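You operate a simulated robot arm through the tools that you are given. There is no shell and no other tool.

You are at the controls of a simulated robot arm. One attempt, no reset.

Task
Empty the yellow jug into the tank and soak the black basket.
Fine: spill none, jug back in its spot; all three bearings come up clean; let the basket drip, then back on the grate; tank lid shut. Set down upright: yellow jug, black basket.

The check looks at the end state, three seconds after you hand in, the way a careful person would. Anything else that was tipped, shoved, dropped, spilled or broken makes it a failure. A push-on lid holds only when it is set on centred and level and pressed home; a screw cap is set on level and turned clockwise until tight.

Robot
A 6-joint arm with a two-finger gripper, fixed in place. Base frame: the origin is at the foot of the arm, x ahead of it, y to its left, z up. Units: mm, degrees, N and s.
Its first joint turns from -166.0 to 166.0 degrees. Payload 2.45 kg.
Tool frame: the origin (TCP) lies between the finger pads and is the grasp point; the fingertips stand 20 mm ahead of it; z points along the fingers, y is the line along which they close. The gripper opens to 140 mm. The gripper's body begins 168 mm behind the TCP.
Orientation is that of the tool frame in the base frame, as a unit quaternion [x, y, z, w]. With the fingers straight down and closing along the base's y, the tool's x points along the base's -x, its y along +y and its z along -z.

Tools
- The arm moves only by the tool arm_command. Its argument "steps" is a list of rows, each a list of 7 numbers: the shift along the tool's x, y, z in mm, then the turn, a rotation vector about the tool's x, y, z in degrees, then the gripper command, from -1 (fully open) to 1 (shut), values between in proportion. In form: [[tx, ty, tz, wx, wy, wz, grip], ...]. A call has 1 to 20 rows; each row shifts and turns the commanded pose from where the row before left it, along the tool's axes as they then stand. Rows are played at 5 a second. More than 50 mm and 8.6 degrees between two rows, or a gripper value outside its range, and nothing of the call is played. Where a pose cannot be reached the arm comes as near as it can. A force on the tool above 40 N (or 10 N above the force at the start of the call, whichever is more), or a blocked arm, ends the call early, and 0.2 s more pass. Each finger travels about 45 mm/s and halts on what it meets, pressing with about 44 N; the grip force reading is that of the motor and also rises with nothing between the fingers. The clock runs only during rows and for 0.2 s after the last one: add rows that do not move to give the fingers time. It gives the time, the measured TCP pose, the force on the tool (base axes), the opening and the grip force at its end, in the units of the frame above (readings bear some noise), with the torque about the TCP (base axes, N m) and any sound that the robot's microphone picked up.
- Cameras (640 x 400 px; columns grow to the right, rows downward): "scene" is fixed at [397, -508.9, 1636.1]; the picture's right is [0.83, -0.56, 0.00], its down [-0.31, -0.45, -0.84] and it looks along [0.47, 0.69, -0.55] (base axes); focal length 294 px, centre (320, 200). "wrist" rides on the gripper at [78, 11, -209] in the tool frame; the picture's right is [-0.14, 0.99, 0.00], its down [-0.92, -0.13, -0.37] and it looks along [-0.37, -0.05, 0.93] (tool axes); focal length 280 px, centre (320, 200). There is no depth. A picture from a camera that has moved, and an enlarged one, comes with that camera's place and axes in the base frame and with its lens. The place of the scene camera against the robot may be out by one fixed shift of up to 25 mm in any direction.
- grab_frame(camera): a new picture of that camera. No time passes.
- close_up(camera, box): a new picture of the part [left, top, right, bottom] of that camera's present view, enlarged. No time passes.
- sign_off(): hands the job in; it is judged then, once.

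Places have to be worked out from the pictures, the camera data and where the tool is seen. Open the gripper and draw the arm clear of the work before you hand the job in, unless the task says otherwise.

The tools are called after "Request:" as name(argument=value, ...) on one line, values as JSON. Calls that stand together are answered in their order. arm_command: Moves the arm, as the interface text tells. Its arguments: {"type":"object","properties":{"steps":{"type":"array","items":{"type":"array","items":{"type":"number"}}}},"required":["steps"]} The other tools are called the same way: grab_frame (camera) takes a picture; close_up (camera, box) takes an enlarged picture of a part of a camera's view; sign_off () hands the job in.

At the start:

```text
clock: 0.0
eef_pos: [564.8, 48.9, 1459.7]
tcp_rot: [0.0, 1.0, 0.0, 0.0]
wrist_force: [0.0, 0.3, 0.1]
wrist_torque: [0.01, -0.01, 0.0]
width: 140.0
finger_force: 0.2
```

scene: 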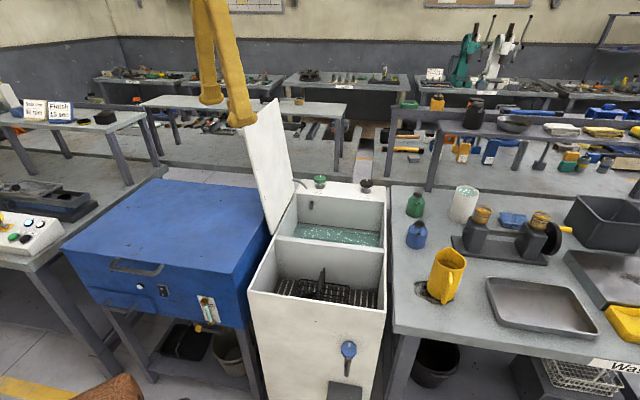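
wrist: 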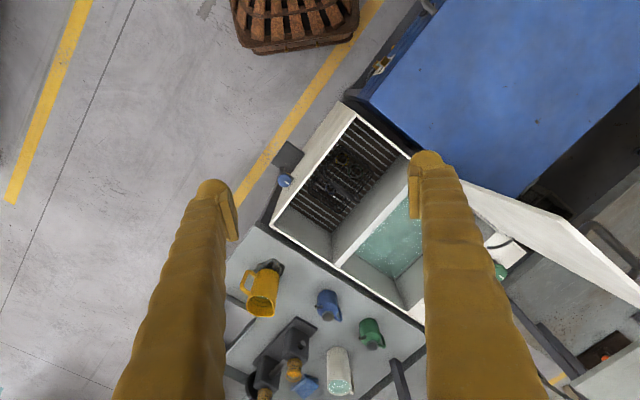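

The first pictures show a white tank with an open lid, a black basket on a grate inside the near bay, and the yellow jug on the bench to the right. I'll look closer at each before moving.

Request:
close_up(camera="scene", box=[230, 160, 410, 320])

Request:
close_up(camera="scene", box=[380, 170, 580, 330])

Request:
close_up(camera="wrist", box=[230, 90, 450, 310])

Request:
close_up(camera="scene", box=[0, 80, 120, 150])

Request:
close_up(camera="scene", box=[240, 320, 400, 400])

```text
2.50 times, centred on (320, 240) of scene
camera zoom: at [397.0, -508.9, 1636.1], right [0.83, -0.56, 0.0], down [-0.31, -0.45, -0.84], along [0.47, 0.69, -0.55], focal length 734 px, centre (320, 100)
```

zoom: 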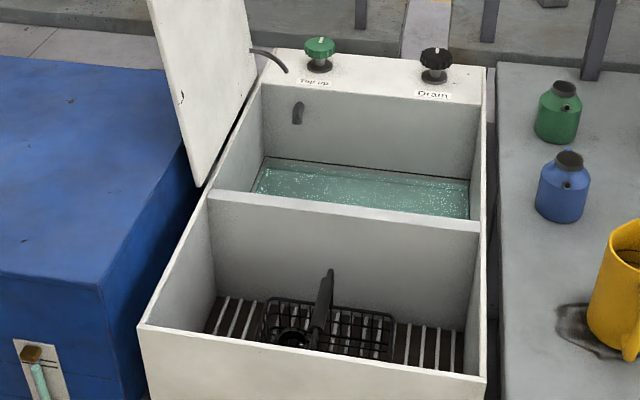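

```text
2.50 times, centred on (480, 250) of scene
camera zoom: at [397.0, -508.9, 1636.1], right [0.83, -0.56, 0.0], down [-0.31, -0.45, -0.84], along [0.47, 0.69, -0.55], focal length 734 px, centre (-80, 75)
```

zoom: 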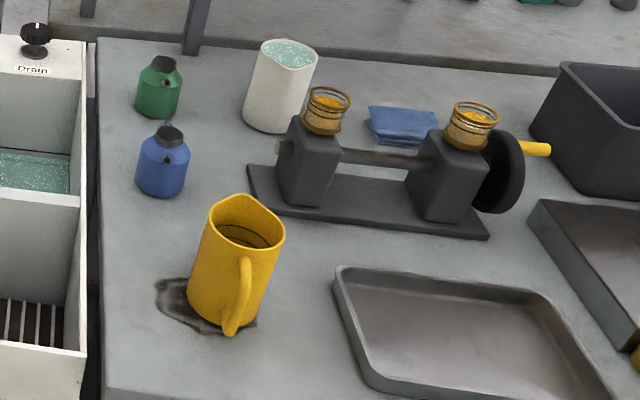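

```text
1.82 times, centred on (340, 200) of wrist
camera zoom: at [487.4, 59.2, 1668.8], right [0.14, 0.99, 0.0], down [0.92, -0.13, 0.37], along [0.37, -0.05, -0.93], focal length 510 px, centre (284, 200)
```

zoom: 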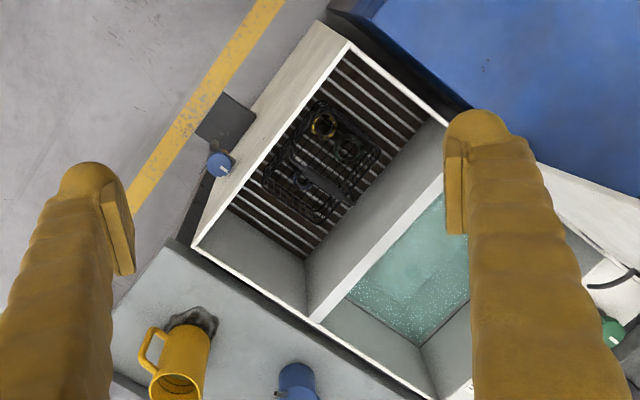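

```text
5.33 times, centred on (60, 115) of scene
camera zoom: at [397.0, -508.9, 1636.1], right [0.83, -0.56, 0.0], down [-0.31, -0.45, -0.84], along [0.47, 0.69, -0.55], focal length 1567 px, centre (1707, 653)
```

zoom: 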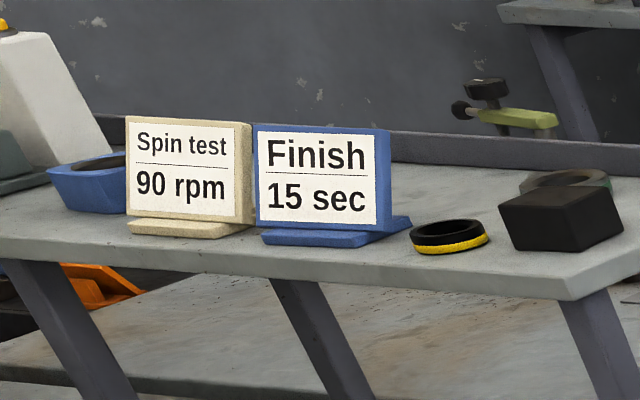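

```text
4.00 times, centred on (320, 360) of scene
camera zoom: at [397.0, -508.9, 1636.1], right [0.83, -0.56, 0.0], down [-0.31, -0.45, -0.84], along [0.47, 0.69, -0.55], focal length 1175 px, centre (320, -440)
```

zoom: 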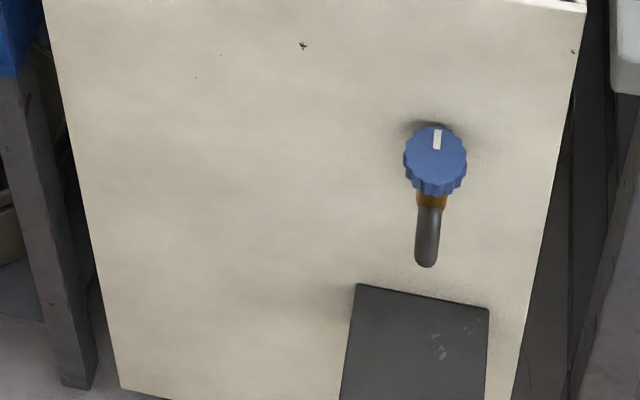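

The tank looks turned about 45° to the base, with its rim near z≈855. The solvent bay is behind the divider, with its lid standing open on the left. I'll lower the arm in clear air for a closer view of the bays, jug and bench.

Request:
arm_command(steps=[[-15, 0, 40, 0, 0, 0, -1], [-15, 0, 40, 0, 0, 0, -1], [-15, 0, 40, 0, 0, 0, -1], [-15, 0, 40, 0, 0, 0, -1], [-15, 0, 40, 0, 0, 0, -1], [0, 0, 0, 0, 0, 0, -1]])

```text
clock: 1.4
eef_pos: [638.3, 45.9, 1259.8]
tcp_rot: [0.0, 1.0, 0.0, 0.0]
wrist_force: [0.0, 0.3, 0.3]
wrist_torque: [-0.01, 0.02, -0.02]
width: 140.0
finger_force: 0.1
```

The arm is at about (638, 46, 1260). I'll take new pictures from both cameras.

Request:
grab_frame(camera="wrist")

Request:
grab_frame(camera="scene")

Request:
close_up(camera="wrist", box=[220, 40, 420, 200])

```text
taken
camera wrist: at [561.9, 58.1, 1468.4], right [0.14, 0.99, 0.0], down [0.92, -0.13, 0.37], along [0.37, -0.05, -0.93], focal length 280 px, centre (320, 200)
```

wrist: 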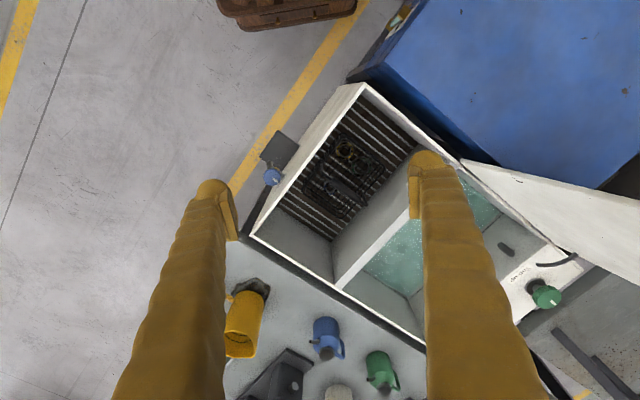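

```text
taken
```

scene: 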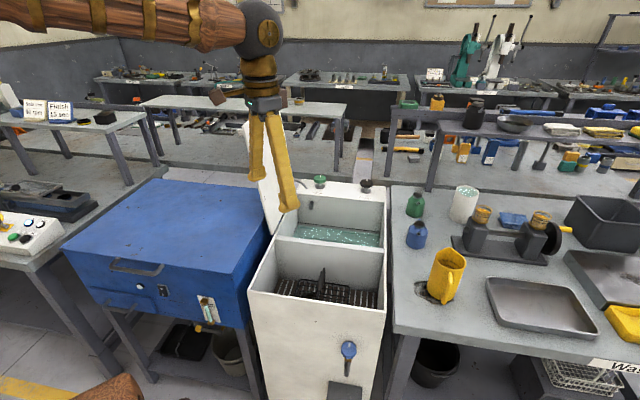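

```text
2.50 times, centred on (320, 120) of wrist
camera zoom: at [561.9, 58.1, 1468.4], right [0.14, 0.99, 0.0], down [0.92, -0.13, 0.37], along [0.37, -0.05, -0.93], focal length 701 px, centre (320, 400)
```

zoom: 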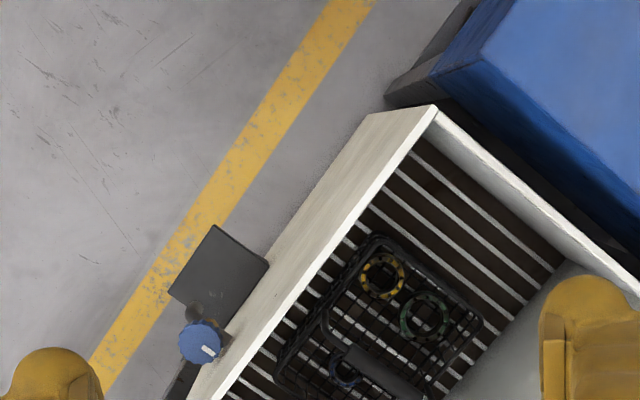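

The basket with three bearings and an upright handle sits on the grate bars. Next I'll move over to face the jug and measure it.

Request:
arm_command(steps=[[-15, -42, 10, 0, 0, 0, -1], [-15, -42, 10, 0, 0, 0, -1], [-15, -42, 10, 0, 0, 0, -1], [-15, -42, 10, 0, 0, 0, -1], [-15, -42, 10, 0, 0, 0, -1], [-15, -42, 10, 0, 0, 0, -1], [0, 0, 0, 0, 0, 0, -1]])

Request:
grab_frame(camera="wrist")

Request:
grab_frame(camera="scene")

```text
clock: 3.0
eef_pos: [729.4, -205.3, 1199.4]
tcp_rot: [0.001, 1.0, 0.0, 0.0]
wrist_force: [0.1, -0.8, 1.0]
wrist_torque: [-0.04, 0.03, -0.01]
width: 139.8
finger_force: 0.0
```

```text
taken
camera wrist: at [651.7, -193.3, 1408.0], right [0.14, 0.99, 0.0], down [0.92, -0.13, 0.37], along [0.37, -0.05, -0.93], focal length 280 px, centre (320, 200)
```

wrist: 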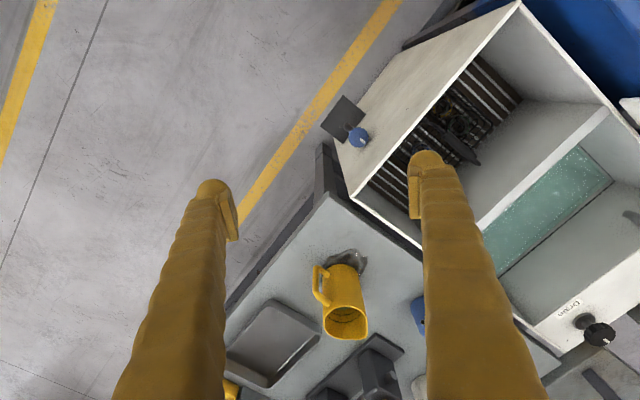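

```text
taken
```

scene: 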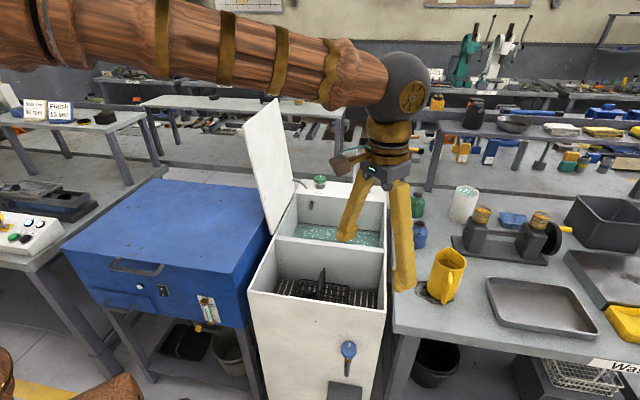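

The bench top comes out at about z≈860 and the jug near x≈1030, y≈-180. I'll enlarge the jug, the basket bay and the tank from this view.

Request:
close_up(camera="wrist", box=[280, 230, 420, 350])

Request:
close_up(camera="scene", box=[400, 235, 500, 315])

Request:
close_up(camera="scene", box=[250, 250, 390, 320])

Request:
close_up(camera="wrist", box=[320, 30, 520, 190])

```text
3.33 times, centred on (350, 290) of wrist
camera zoom: at [651.7, -193.3, 1408.0], right [0.14, 0.99, 0.0], down [0.92, -0.13, 0.37], along [0.37, -0.05, -0.93], focal length 935 px, centre (220, -100)
```

zoom: 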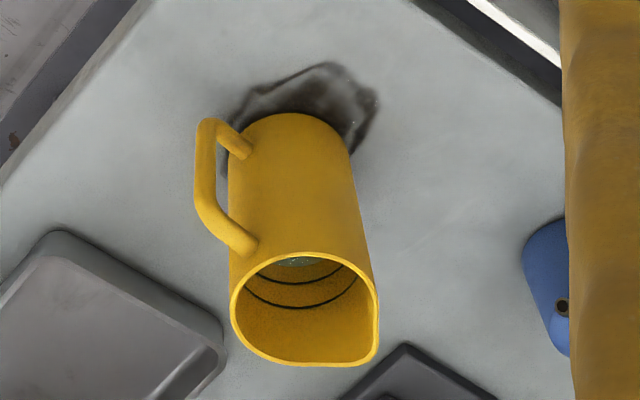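

```text
5.00 times, centred on (450, 275) of scene
camera zoom: at [397.0, -508.9, 1636.1], right [0.83, -0.56, 0.0], down [-0.31, -0.45, -0.84], along [0.47, 0.69, -0.55], focal length 1469 px, centre (-330, -175)
```

zoom: 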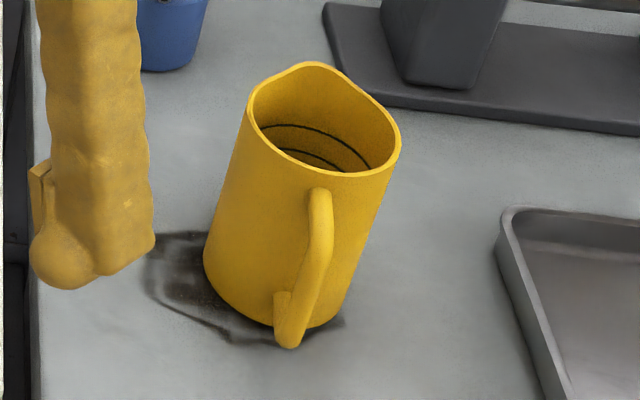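

```text
4.57 times, centred on (320, 285) of scene
camera zoom: at [397.0, -508.9, 1636.1], right [0.83, -0.56, 0.0], down [-0.31, -0.45, -0.84], along [0.47, 0.69, -0.55], focal length 1343 px, centre (320, -189)
```

zoom: 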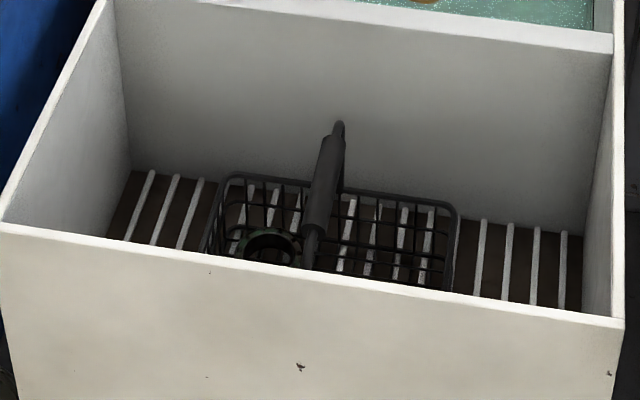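

```text
2.50 times, centred on (420, 110) of wrist
camera zoom: at [651.7, -193.3, 1408.0], right [0.14, 0.99, 0.0], down [0.92, -0.13, 0.37], along [0.37, -0.05, -0.93], focal length 701 px, centre (70, 425)
```

zoom: 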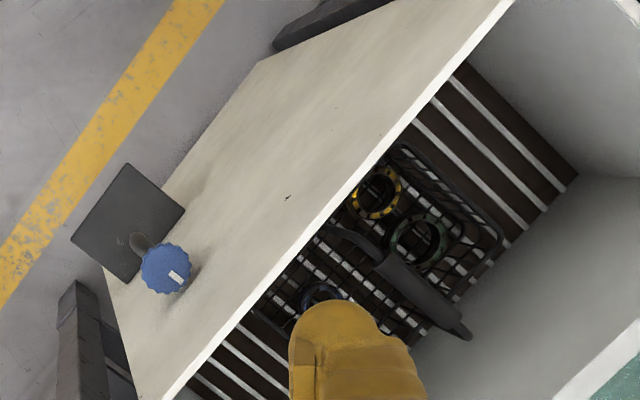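

The jug measures about 136 mm tall and 85 mm wide, with its base centre near (1074,-198) and the handle pointing toward the bench front (about 225–230°). Next I'll turn the wrist 45° to line up with the tank and look straight into the basket bay.

Request:
arm_command(steps=[[12, 45, 8, 0, 0, 0, -1], [12, 45, 8, 0, 0, 0, -1], [12, 45, 8, 0, 0, 0, -1], [12, 45, 8, 0, 0, 0, -1], [0, 0, 0, 0, 0, -7.5, -1], [0, 0, 0, 0, 0, -7.5, -1], [0, 0, 0, 0, 0, -7.5, -1], [0, 0, 0, 0, 0, -7.5, -1], [0, 0, 0, 0, 0, -7.5, -1], [0, 0, 0, 0, 0, -7.5, -1], [0, 0, 0, 0, 0, 0, -1]])

Request:
grab_frame(camera="wrist")

Request:
grab_frame(camera="scene")

```text
clock: 5.4
eef_pos: [681.5, -24.1, 1167.1]
tcp_rot: [-0.383, 0.924, 0.0, -0.001]
wrist_force: [0.6, -1.1, 0.8]
wrist_torque: [0.01, 0.04, 0.03]
width: 139.9
finger_force: 0.1
```

```text
taken
camera wrist: at [620.6, -71.8, 1377.0], right [-0.6, 0.8, 0.0], down [0.74, 0.56, 0.37], along [0.29, 0.22, -0.93], focal length 280 px, centre (320, 200)
```

wrist: 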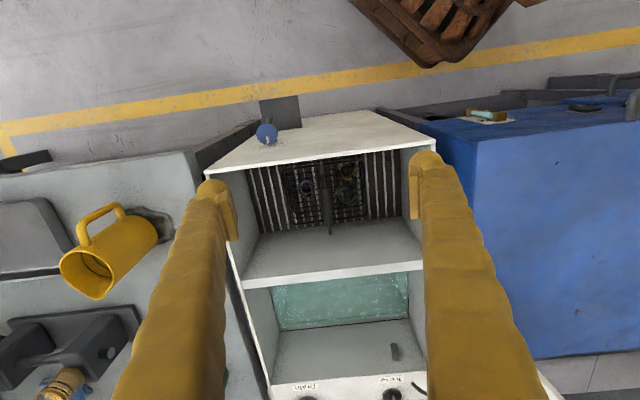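

```text
taken
```

scene: 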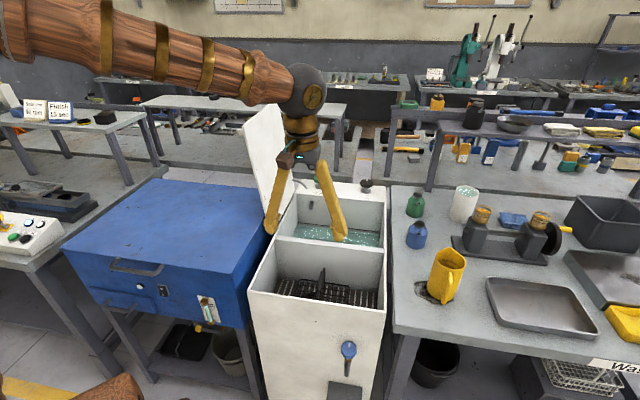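

The camera now looks into the tank nearly along its own axes. I'll enlarge the basket and the solvent bay.

Request:
close_up(camera="wrist", box=[230, 130, 430, 255])

Request:
close_up(camera="wrist", box=[220, 240, 460, 400])

Request:
close_up(camera="wrist", box=[40, 180, 200, 310])

```text
3.20 times, centred on (330, 192) of wrist
camera zoom: at [620.6, -71.8, 1377.0], right [-0.6, 0.8, 0.0], down [0.74, 0.56, 0.37], along [0.29, 0.22, -0.93], focal length 897 px, centre (288, 224)
```

zoom: 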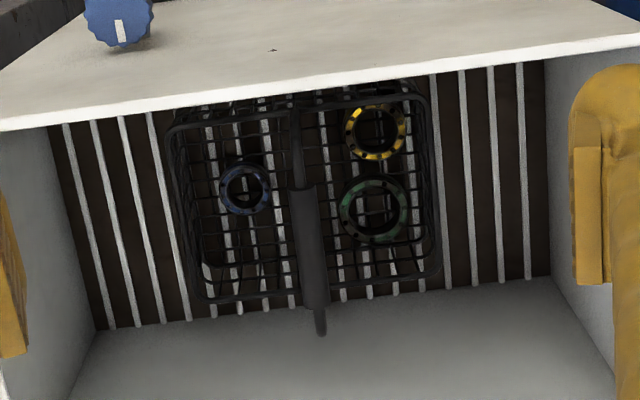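

```text
2.50 times, centred on (340, 320) of wrist
camera zoom: at [620.6, -71.8, 1377.0], right [-0.6, 0.8, 0.0], down [0.74, 0.56, 0.37], along [0.29, 0.22, -0.93], focal length 701 px, centre (270, -100)
```

zoom: 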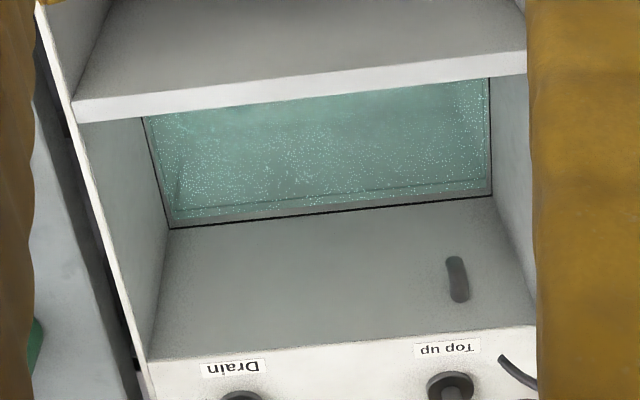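

```text
3.08 times, centred on (120, 245) of wrist
camera zoom: at [620.6, -71.8, 1377.0], right [-0.6, 0.8, 0.0], down [0.74, 0.56, 0.37], along [0.29, 0.22, -0.93], focal length 863 px, centre (935, 62)
```

zoom: 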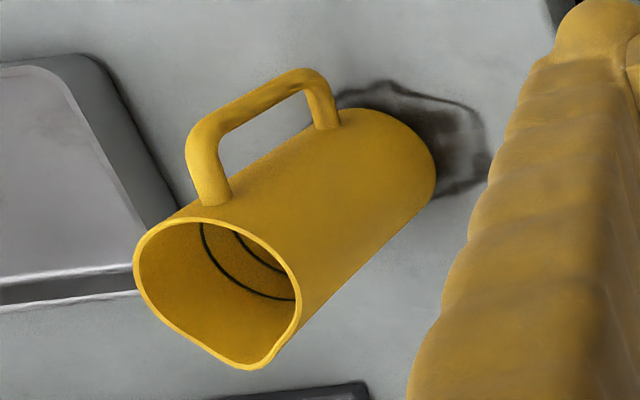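

The basket is about 215×160 mm, centred near u≈511, v≈655 in the tank frame, with its grip bar running front to back at z≈756. Next I'll look closely at the solvent for depth and any lines, and at the bearings.

Request:
close_up(camera="wrist", box=[260, 265, 420, 335])

Request:
close_up(camera="wrist", box=[275, 150, 375, 230])

Request:
close_up(camera="scene", box=[225, 90, 325, 260])

Request:
close_up(camera="scene", box=[285, 170, 395, 250])

```text
4.00 times, centred on (340, 300) of wrist
camera zoom: at [620.6, -71.8, 1377.0], right [-0.6, 0.8, 0.0], down [0.74, 0.56, 0.37], along [0.29, 0.22, -0.93], focal length 1122 px, centre (240, -200)
```

zoom: 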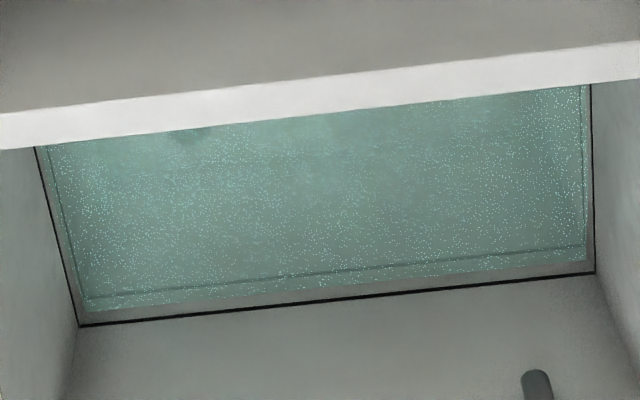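

```text
5.00 times, centred on (325, 190) of wrist
camera zoom: at [620.6, -71.8, 1377.0], right [-0.6, 0.8, 0.0], down [0.74, 0.56, 0.37], along [0.29, 0.22, -0.93], focal length 1402 px, centre (295, 250)
```

zoom: 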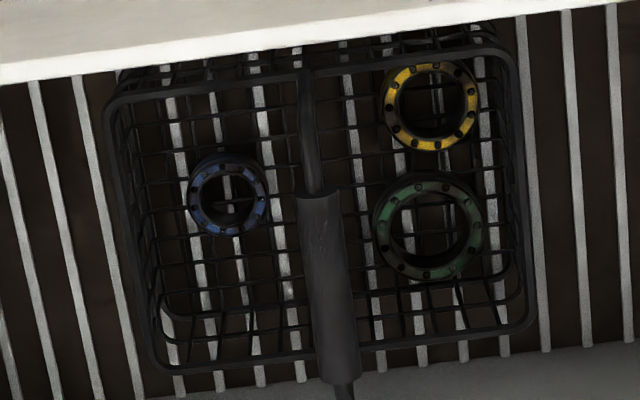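

```text
2.35 times, centred on (275, 175) of scene
camera zoom: at [397.0, -508.9, 1636.1], right [0.83, -0.56, 0.0], down [-0.31, -0.45, -0.84], along [0.47, 0.69, -0.55], focal length 691 px, centre (426, 259)
```

zoom: 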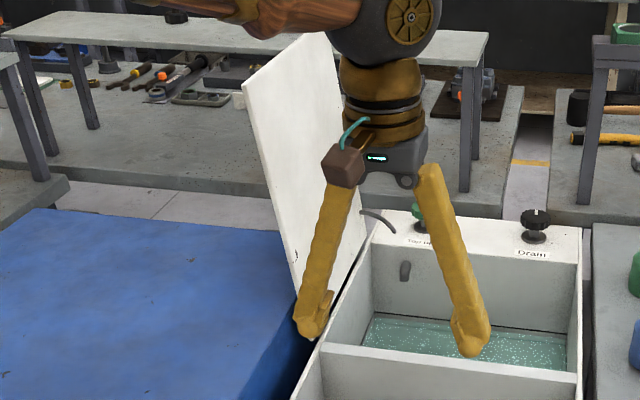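

```text
5.00 times, centred on (340, 210) of scene
camera zoom: at [397.0, -508.9, 1636.1], right [0.83, -0.56, 0.0], down [-0.31, -0.45, -0.84], along [0.47, 0.69, -0.55], focal length 1469 px, centre (220, 150)
```

zoom: 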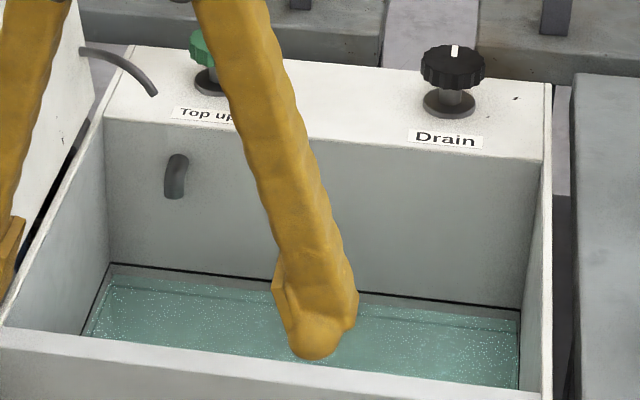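

There's a black fill line around the solvent bay just above the present level (z≈676), so the jug should go in first. I'll fetch the jug with the tool almost level, pointing along the tank's depth axis so the fingers straddle the handle. First I'll slide right to the jug's lane at a safe height.

Request:
arm_command(steps=[[0, -45, 0, 0, 0, 0, -1], [0, -45, 0, 0, 0, 0, -1], [0, -45, 0, 0, 0, 0, -1], [0, -45, 0, 0, 0, 0, -1], [0, -45, 0, 0, 0, 0, -1], [0, -45, 0, 0, 0, 0, -1], [0, -45, 0, 0, 0, 0, -1], [0, -45, 0, 0, 0, 0, -1], [0, -44, 0, 0, 0, 0, -1], [0, 0, 0, 0, 0, 0, -1]])

Request:
grab_frame(camera="wrist")

Request:
grab_frame(camera="scene")

```text
clock: 7.6
eef_pos: [966.9, -309.7, 1167.6]
tcp_rot: [-0.383, 0.924, 0.0, -0.001]
wrist_force: [0.9, 0.7, 0.2]
wrist_torque: [0.03, -0.01, 0.05]
width: 140.1
finger_force: 0.0
```

```text
taken
camera wrist: at [906.2, -357.0, 1376.2], right [-0.6, 0.8, 0.0], down [0.74, 0.56, 0.37], along [0.29, 0.22, -0.93], focal length 280 px, centre (320, 200)
```

wrist: 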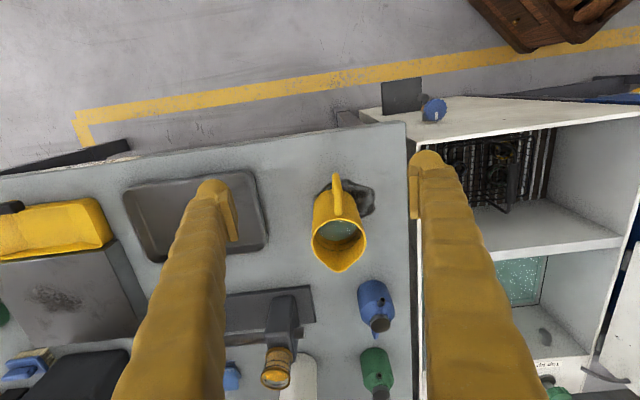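

```text
taken
```

scene: 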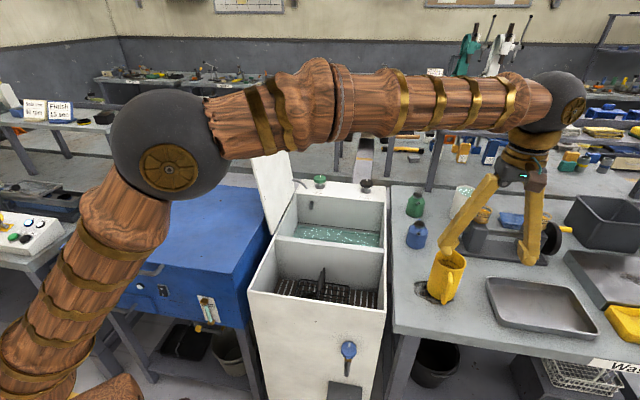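

The whole arm is now visible, and the jug is in view between the fingers with liquid inside it. I'll enlarge it to fix its position and orientation.

Request:
close_up(camera="wrist", box=[280, 160, 400, 290])

Request:
close_up(camera="wrist", box=[340, 60, 560, 200])

```text
3.08 times, centred on (340, 225) of wrist
camera zoom: at [906.2, -357.0, 1376.2], right [-0.6, 0.8, 0.0], down [0.74, 0.56, 0.37], along [0.29, 0.22, -0.93], focal length 863 px, centre (258, 123)
```

zoom: 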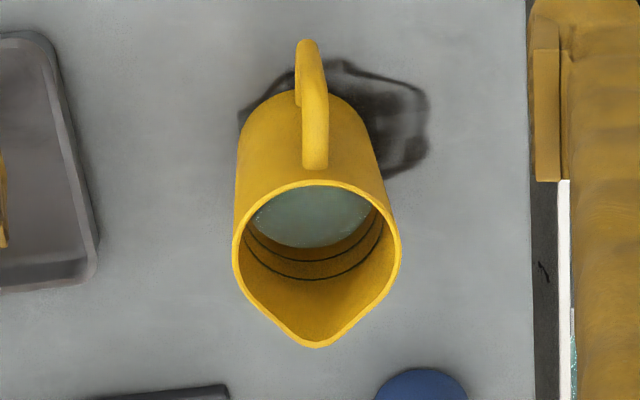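

```text
2.86 times, centred on (450, 130) of wrist
camera zoom: at [906.2, -357.0, 1376.2], right [-0.6, 0.8, 0.0], down [0.74, 0.56, 0.37], along [0.29, 0.22, -0.93], focal length 801 px, centre (-51, 400)
```

zoom: 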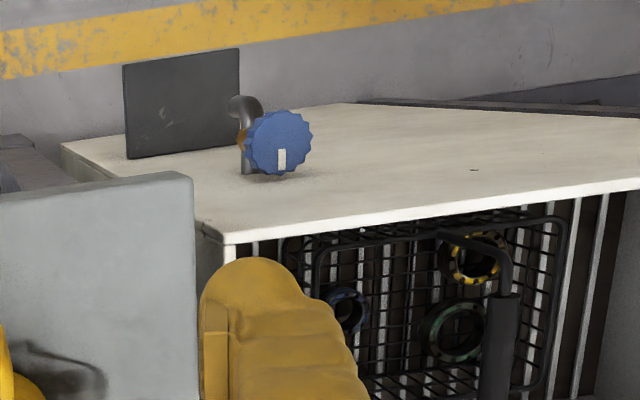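

The jug axis sits at about u≈894, v≈615 (x≈1067, y≈-197), with its top at z≈995 and the handle at v≈540. I'll line up in u and pitch the tool up to 10° below level, while staying high and clear.

Request:
arm_command(steps=[[15, 8, 0, 0, 0, 0, -1], [0, 0, 0, 0, -8, 0, -1], [0, 0, 0, 0, -8, 0, -1], [0, 0, 0, 0, -8, 0, -1], [0, 0, 0, 0, -8, 0, -1], [0, 0, 0, 0, -8, 0, -1], [0, 0, 0, 0, -8, 0, -1], [0, 0, 0, 0, -8, 0, -1], [0, 0, 0, 0, -8, 0, -1], [0, 0, 0, 0, -8, 0, -1], [0, 0, 0, 0, -8, 0, -1], [0, 0, 0, 0, 0, 0, -1], [0, 0, 0, 0, 0, 0, -1]])

Request:
grab_frame(camera="wrist")

Request:
grab_frame(camera="scene")

```text
clock: 10.4
eef_pos: [949.8, -314.6, 1167.4]
tcp_rot: [-0.294, 0.707, 0.246, 0.594]
wrist_force: [-0.6, 0.2, 0.3]
wrist_torque: [-0.01, -0.01, 0.0]
width: 140.0
finger_force: 0.0
```

```text
taken
camera wrist: at [789.1, -461.7, 1126.7], right [-0.68, 0.72, 0.14], down [-0.05, -0.23, 0.97], along [0.73, 0.66, 0.2], focal length 280 px, centre (320, 200)
```

wrist: 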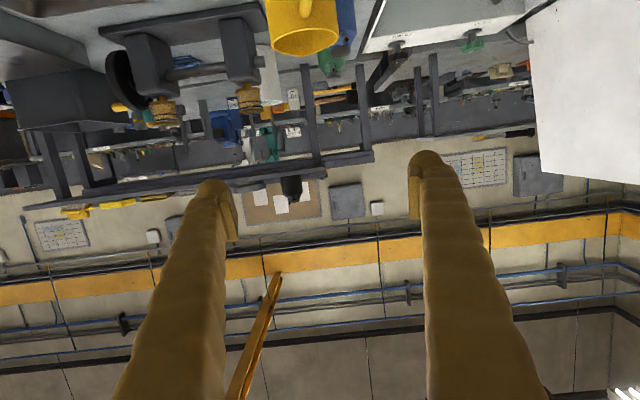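

```text
taken
```

scene: 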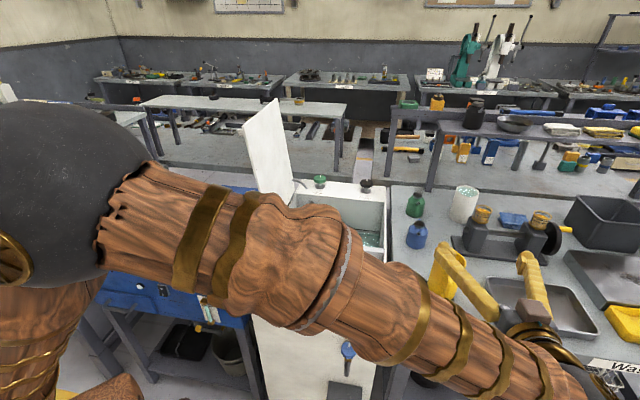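

The pose was reached with the wrist hanging in front of the bench. I'll lower straight down in front of the jug to grasp height (TCP z≈932), with fingertips still short of the handle.

Request:
arm_command(steps=[[38.6, 0, 6.8, 0, 0, 0, -1], [38.6, 0, 6.8, 0, 0, 0, -1], [38.6, 0, 6.8, 0, 0, 0, -1], [38.6, 0, 6.8, 0, 0, 0, -1], [38.6, 0, 6.8, 0, 0, 0, -1], [38.6, 0, 6.8, 0, 0, 0, -1], [0, 0, 0, 0, 0, 0, -1], [0, 0, 0, 0, 0, 0, -1]])

Request:
grab_frame(camera="wrist")

Request:
grab_frame(camera="scene")

```text
clock: 12.2
eef_pos: [950.3, -316.3, 932.9]
tcp_rot: [-0.293, 0.708, 0.245, 0.594]
wrist_force: [0.0, 0.3, 0.4]
wrist_torque: [0.0, 0.01, 0.03]
width: 140.2
finger_force: 0.1
```

```text
taken
camera wrist: at [789.1, -462.5, 892.1], right [-0.68, 0.72, 0.14], down [-0.05, -0.23, 0.97], along [0.73, 0.66, 0.2], focal length 280 px, centre (320, 200)
```

wrist: 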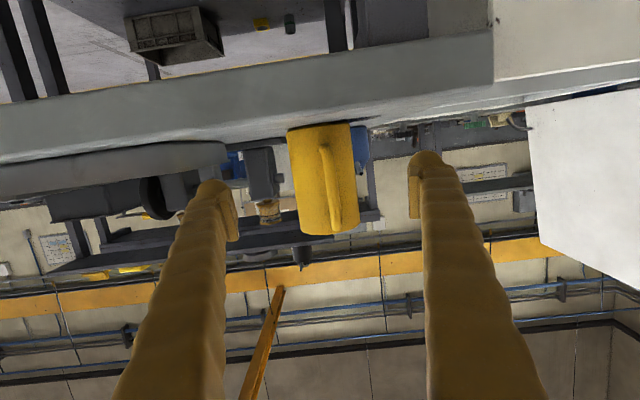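

```text
taken
```

scene: 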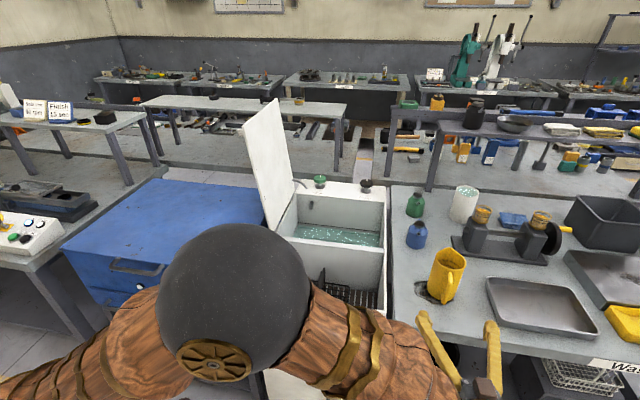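

The jug is centred in the finger gap (column ≈322 against 320 for the tool axis), and the bench edge is clear below. I'll advance level along the bench-depth direction to the jug axis, staying open.

Request:
arm_command(steps=[[-5.8, 0, 32.8, 0, 0, 0, -1], [-5.8, 0, 32.8, 0, 0, 0, -1], [-5.8, 0, 32.8, 0, 0, 0, -1], [-5.8, 0, 32.8, 0, 0, 0, -1], [-5.8, 0, 32.8, 0, 0, 0, -1], [0, 0, 0, 0, 0, 0, -1], [0, 0, 0, 0, 0, 0, -1]])

Request:
grab_frame(camera="wrist")

Request:
grab_frame(camera="scene")

```text
clock: 13.8
eef_pos: [1066.9, -196.9, 935.0]
tcp_rot: [-0.293, 0.707, 0.246, 0.594]
wrist_force: [-0.2, -0.1, 0.2]
wrist_torque: [0.01, 0.02, 0.0]
width: 139.7
finger_force: 0.1
```

```text
taken
camera wrist: at [906.1, -343.5, 893.4], right [-0.68, 0.72, 0.14], down [-0.05, -0.23, 0.97], along [0.73, 0.66, 0.2], focal length 280 px, centre (320, 200)
```

wrist: 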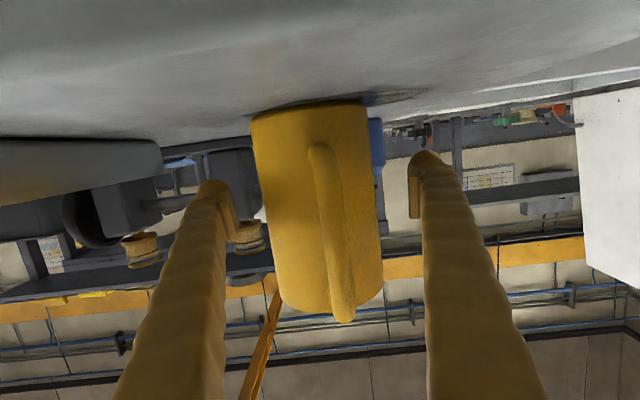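

```text
taken
```

scene: 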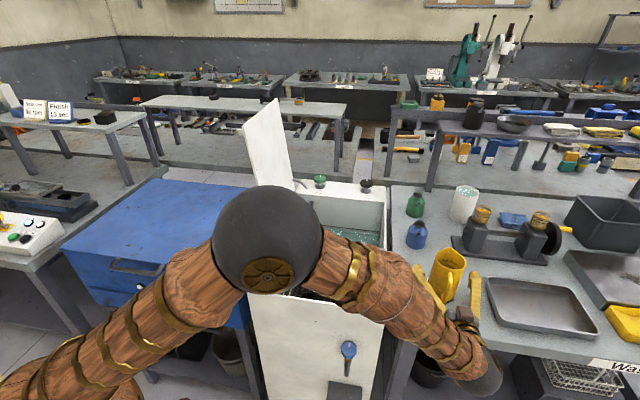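

The jug is between the pads and centred. I'll close the fingers on the body.

Request:
arm_command(steps=[[0, 0, 0, 0, 0, 0, 0], [0, 0, 0, 0, 0, 0, 0], [0, 0, 0, 0, 0, 0, 0.5], [0, 0, 0, 0, 0, 0, 1], [0, 0, 0, 0, 0, 0, 1], [0, 0, 0, 0, 0, 0, 1]])

Request:
grab_frame(camera="wrist")

Request:
close_up(camera="scene", box=[380, 220, 520, 340])

```text
clock: 15.2
eef_pos: [1066.9, -196.9, 934.9]
tcp_rot: [-0.293, 0.709, 0.245, 0.594]
wrist_force: [0.1, -1.6, 1.2]
wrist_torque: [0.05, 0.09, 0.07]
width: 85.2
finger_force: 44.0
```

```text
taken
camera wrist: at [906.0, -343.6, 893.4], right [-0.68, 0.72, 0.14], down [-0.05, -0.23, 0.97], along [0.73, 0.66, 0.2], focal length 280 px, centre (320, 200)
```

wrist: 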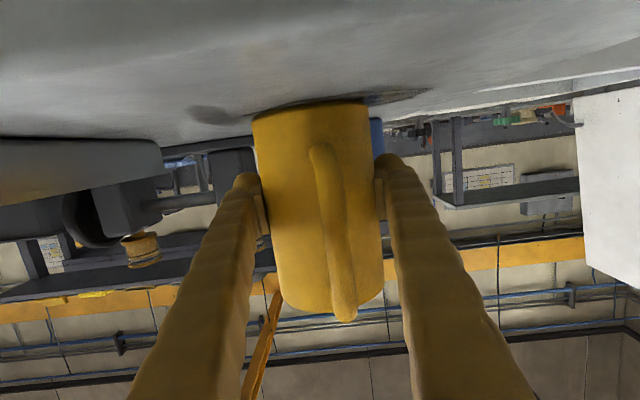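

```text
3.33 times, centred on (450, 280) of scene
camera zoom: at [397.0, -508.9, 1636.1], right [0.83, -0.56, 0.0], down [-0.31, -0.45, -0.84], along [0.47, 0.69, -0.55], focal length 979 px, centre (-113, -67)
```

zoom: 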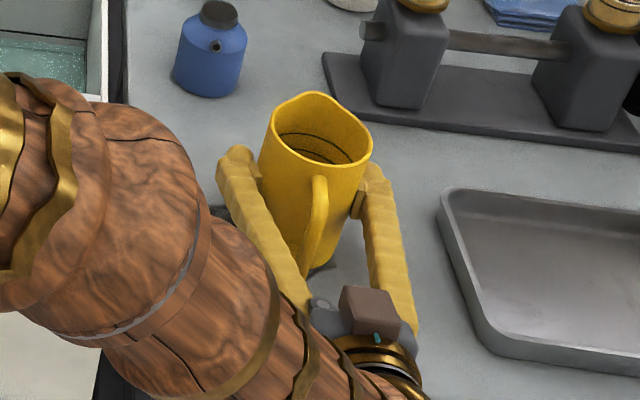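

The grip is firm at 85.2 mm and 44 N, and I'm noting the grasp pose (1066.9, -196.9, 934.9) for the return. I'll lift the jug straight up gently.

Request:
arm_command(steps=[[-9.85, 0, -1.74, 0, 0, 0, 1], [-14.8, 0, -2.6, 0, 0, 0, 1], [-19.7, 0, -3.5, 0, 0, 0, 1], [-24.6, 0, -4.35, 0, 0, 0, 1], [-24.6, 0, -4.35, 0, 0, 0, 1], [-19.7, 0, -3.5, 0, 0, 0, 1], [-9.85, 0, -1.74, 0, 0, 0, 1], [0, 0, 0, 0, 0, 0, 1]])

Request:
grab_frame(camera="scene")

Request:
grab_frame(camera="wrist")

```text
clock: 17.0
eef_pos: [1068.1, -197.7, 1058.4]
tcp_rot: [-0.293, 0.708, 0.246, 0.594]
wrist_force: [0.2, 0.3, -2.9]
wrist_torque: [0.04, -0.06, -0.01]
width: 84.2
finger_force: 43.4
```

```text
taken
```

scene: 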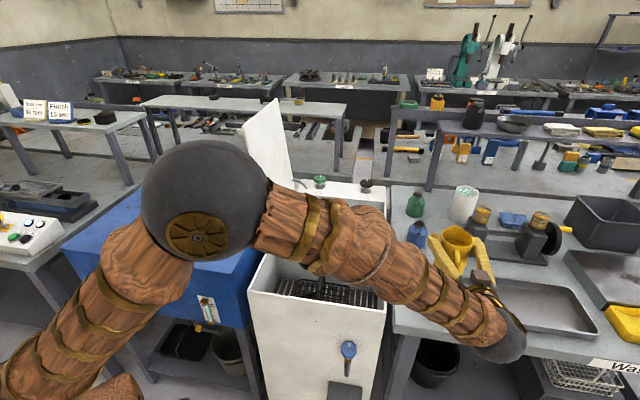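

```text
taken
camera wrist: at [906.5, -344.0, 1016.9], right [-0.68, 0.72, 0.14], down [-0.05, -0.23, 0.97], along [0.73, 0.66, 0.2], focal length 280 px, centre (320, 200)
```

wrist: 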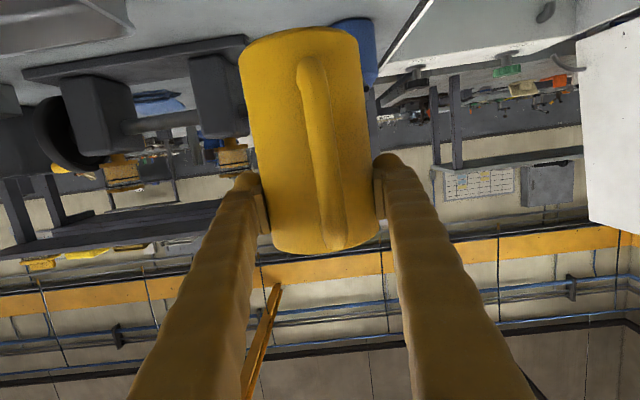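

In the wrist view the jug now sits lower between the pads than before lifting, so it may have slipped or tilted. I'll zoom in before moving further.

Request:
close_up(camera="scene", box=[400, 200, 520, 320])

Request:
close_up(camera="wrist", box=[200, 0, 440, 270])

```text
3.33 times, centred on (460, 260) of scene
camera zoom: at [397.0, -508.9, 1636.1], right [0.83, -0.56, 0.0], down [-0.31, -0.45, -0.84], along [0.47, 0.69, -0.55], focal length 979 px, centre (-147, 0)
```

zoom: 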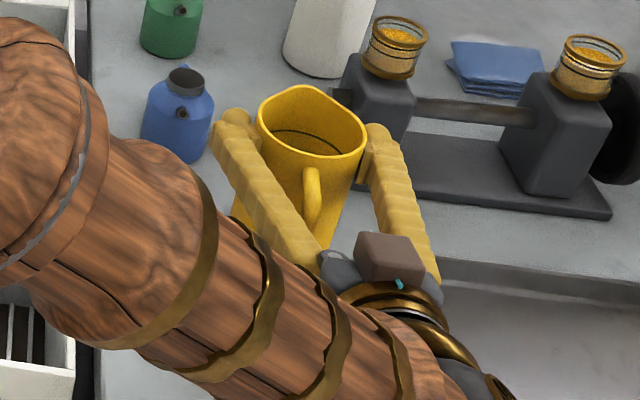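

```text
1.48 times, centred on (320, 135) of wrist
camera zoom: at [906.5, -344.0, 1016.9], right [-0.68, 0.72, 0.14], down [-0.05, -0.23, 0.97], along [0.73, 0.66, 0.2], focal length 415 px, centre (320, 296)
```

zoom: 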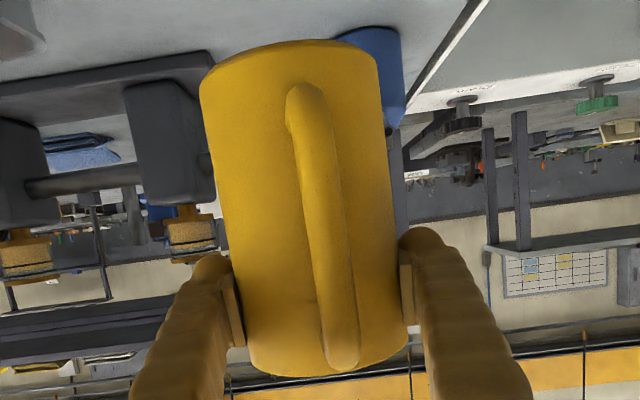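

The jug has slid down in the grip, and the pads are now near its rim. I'll hold still for a second to see whether it keeps creeping.

Request:
arm_command(steps=[[0, 0, 0, 0, 0, 0, 1], [0, 0, 0, 0, 0, 0, 1], [0, 0, 0, 0, 0, 0, 1], [0, 0, 0, 0, 0, 0, 1]])

Request:
close_up(camera="wrist", box=[200, 0, 440, 270])

```text
clock: 18.0
eef_pos: [1066.9, -197.6, 1058.0]
tcp_rot: [-0.294, 0.707, 0.247, 0.593]
wrist_force: [0.4, -1.3, -2.7]
wrist_torque: [0.02, -0.07, 0.01]
width: 84.4
finger_force: 43.7
```

```text
1.48 times, centred on (320, 135) of wrist
camera zoom: at [906.4, -343.9, 1016.8], right [-0.68, 0.72, 0.14], down [-0.05, -0.23, 0.97], along [0.73, 0.66, 0.2], focal length 415 px, centre (320, 296)
```

zoom: 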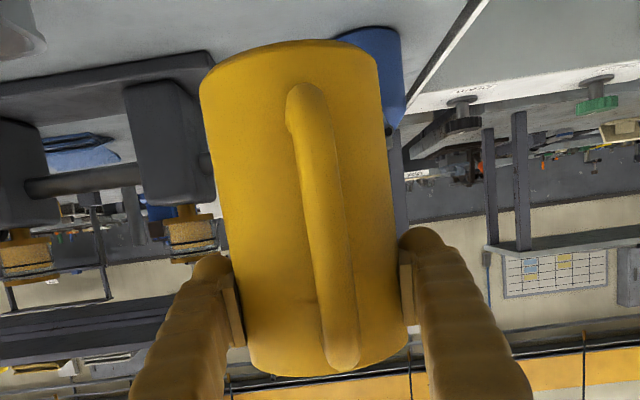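

It isn't creeping while held still, and the load is only about 2.7 N. I'll raise it a cautious 8 mm and check whether the slip depends on motion.

Request:
arm_command(steps=[[-3.94, 0, -0.7, 0, 0, 0, 1], [-3.94, 0, -0.7, 0, 0, 0, 1], [0, 0, 0, 0, 0, 0, 1]])

Request:
close_up(camera="wrist", box=[200, 0, 440, 270])

```text
clock: 18.8
eef_pos: [1068.3, -197.4, 1066.3]
tcp_rot: [-0.294, 0.708, 0.246, 0.593]
wrist_force: [0.0, 0.6, -3.7]
wrist_torque: [0.04, -0.09, 0.01]
width: 84.2
finger_force: 43.8
```

```text
1.48 times, centred on (320, 135) of wrist
camera zoom: at [907.5, -344.1, 1025.0], right [-0.68, 0.72, 0.14], down [-0.05, -0.23, 0.97], along [0.73, 0.66, 0.2], focal length 415 px, centre (320, 296)
```

zoom: 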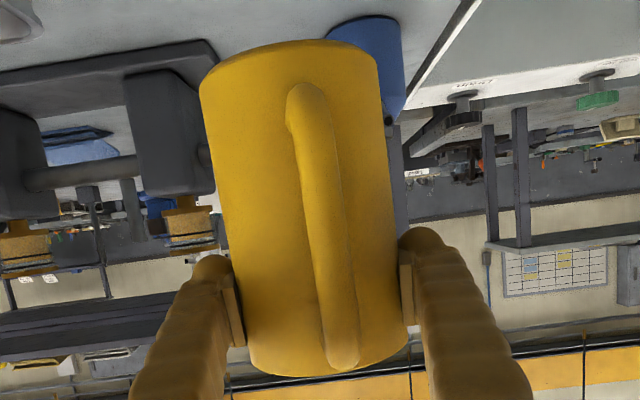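

There's no further slip, so the jug probably freed itself from its sticky patch at the start and is now held just under the rim with full pad contact. I'll carry it slowly left at z≈1066, clear over the tank's near bay.

Request:
arm_command(steps=[[0, 6, 0, 0, 0, 0, 1], [0, 12, 0, 0, 0, 0, 1], [0, 18, 0, 0, 0, 0, 1], [0, 24, 0, 0, 0, 0, 1], [0, 28, 0, 0, 0, 0, 1], [0, 30, 0, 0, 0, 0, 1], [0, 30, 0, 0, 0, 0, 1], [0, 30, 0, 0, 0, 0, 1], [0, 30, 0, 0, 0, 0, 1], [0, 30, 0, 0, 0, 0, 1], [0, 30, 0, 0, 0, 0, 1], [0, 28, 0, 0, 0, 0, 1], [0, 24, 0, 0, 0, 0, 1], [0, 18, 0, 0, 0, 0, 1], [0, 12, 0, 0, 0, 0, 1], [0, 6, 0, 0, 0, 0, 1], [0, 0, 0, 0, 0, 0, 1]])

Request:
grab_frame(camera="wrist")

Request:
grab_frame(camera="scene")

```text
clock: 22.4
eef_pos: [815.4, 54.9, 1065.3]
tcp_rot: [-0.293, 0.708, 0.246, 0.594]
wrist_force: [0.1, -1.2, -4.5]
wrist_torque: [0.04, -0.01, 0.04]
width: 83.8
finger_force: 44.0
```

```text
taken
camera wrist: at [653.4, -91.7, 1024.8], right [-0.68, 0.72, 0.14], down [-0.05, -0.23, 0.97], along [0.73, 0.66, 0.2], focal length 280 px, centre (320, 200)
```

wrist: 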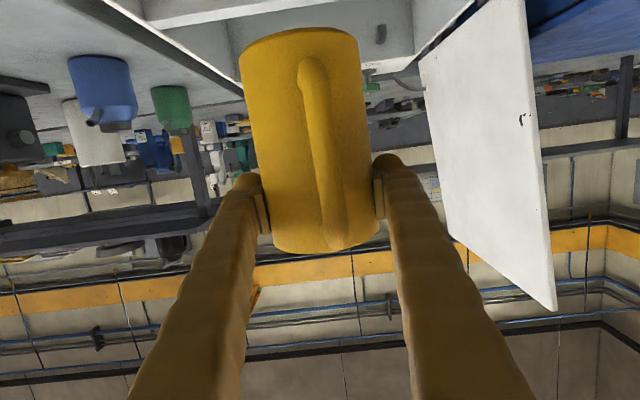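

```text
taken
```

scene: 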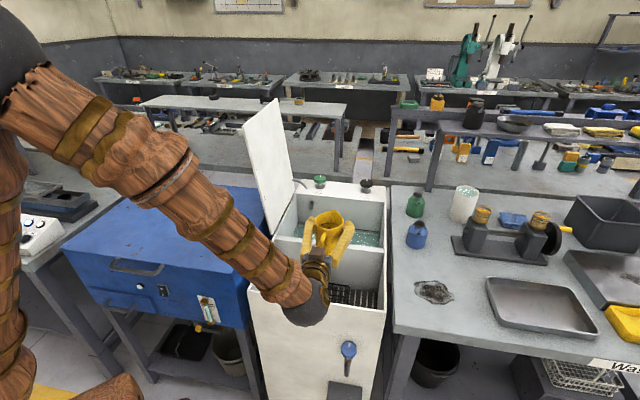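

The jug is steady over the near bay, and its sticky dark spot on the bench is now exposed. I'll carry it forward over the divider to above the solvent bay at the same height.

Request:
arm_command(steps=[[-1.39, 0, 7.88, 0, 0, 0, 1], [-2.44, 0, 13.79, 0, 0, 0, 1], [-3.48, 0, 19.7, 0, 0, 0, 1], [-4.52, 0, 25.6, 0, 0, 0, 1], [-4.87, 0, 27.6, 0, 0, 0, 1], [-4.87, 0, 27.6, 0, 0, 0, 1], [-4.87, 0, 27.6, 0, 0, 0, 1], [-4.87, 0, 27.6, 0, 0, 0, 1], [-4.87, 0, 27.6, 0, 0, 0, 1], [-4.52, 0, 25.6, 0, 0, 0, 1], [-4.17, 0, 23.6, 0, 0, 0, 1], [-3.48, 0, 19.7, 0, 0, 0, 1], [-2.44, 0, 13.79, 0, 0, 0, 1], [-1.39, 0, 7.88, 0, 0, 0, 1], [0, 0, 0, 0, 0, 0, 1]])

Request:
grab_frame(camera="scene")

Request:
grab_frame(camera="wrist")

```text
clock: 25.6
eef_pos: [1028.9, 266.6, 1063.1]
tcp_rot: [-0.293, 0.708, 0.246, 0.593]
wrist_force: [-0.7, -0.8, -4.0]
wrist_torque: [0.05, -0.07, 0.04]
width: 84.2
finger_force: 43.6
```

```text
taken
```

scene: 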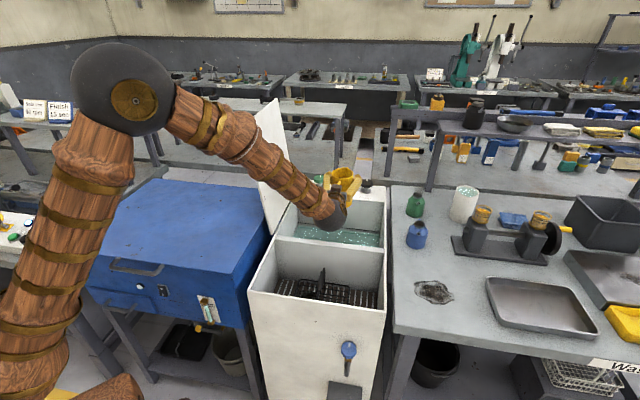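

```text
taken
camera wrist: at [867.9, 119.7, 1023.1], right [-0.68, 0.72, 0.14], down [-0.05, -0.23, 0.97], along [0.73, 0.66, 0.2], focal length 280 px, centre (320, 200)
```

wrist: 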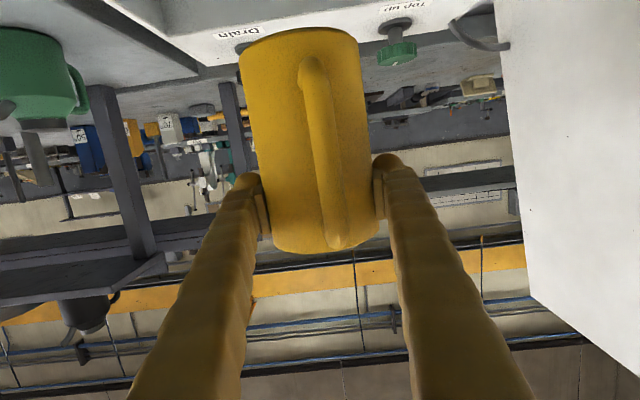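

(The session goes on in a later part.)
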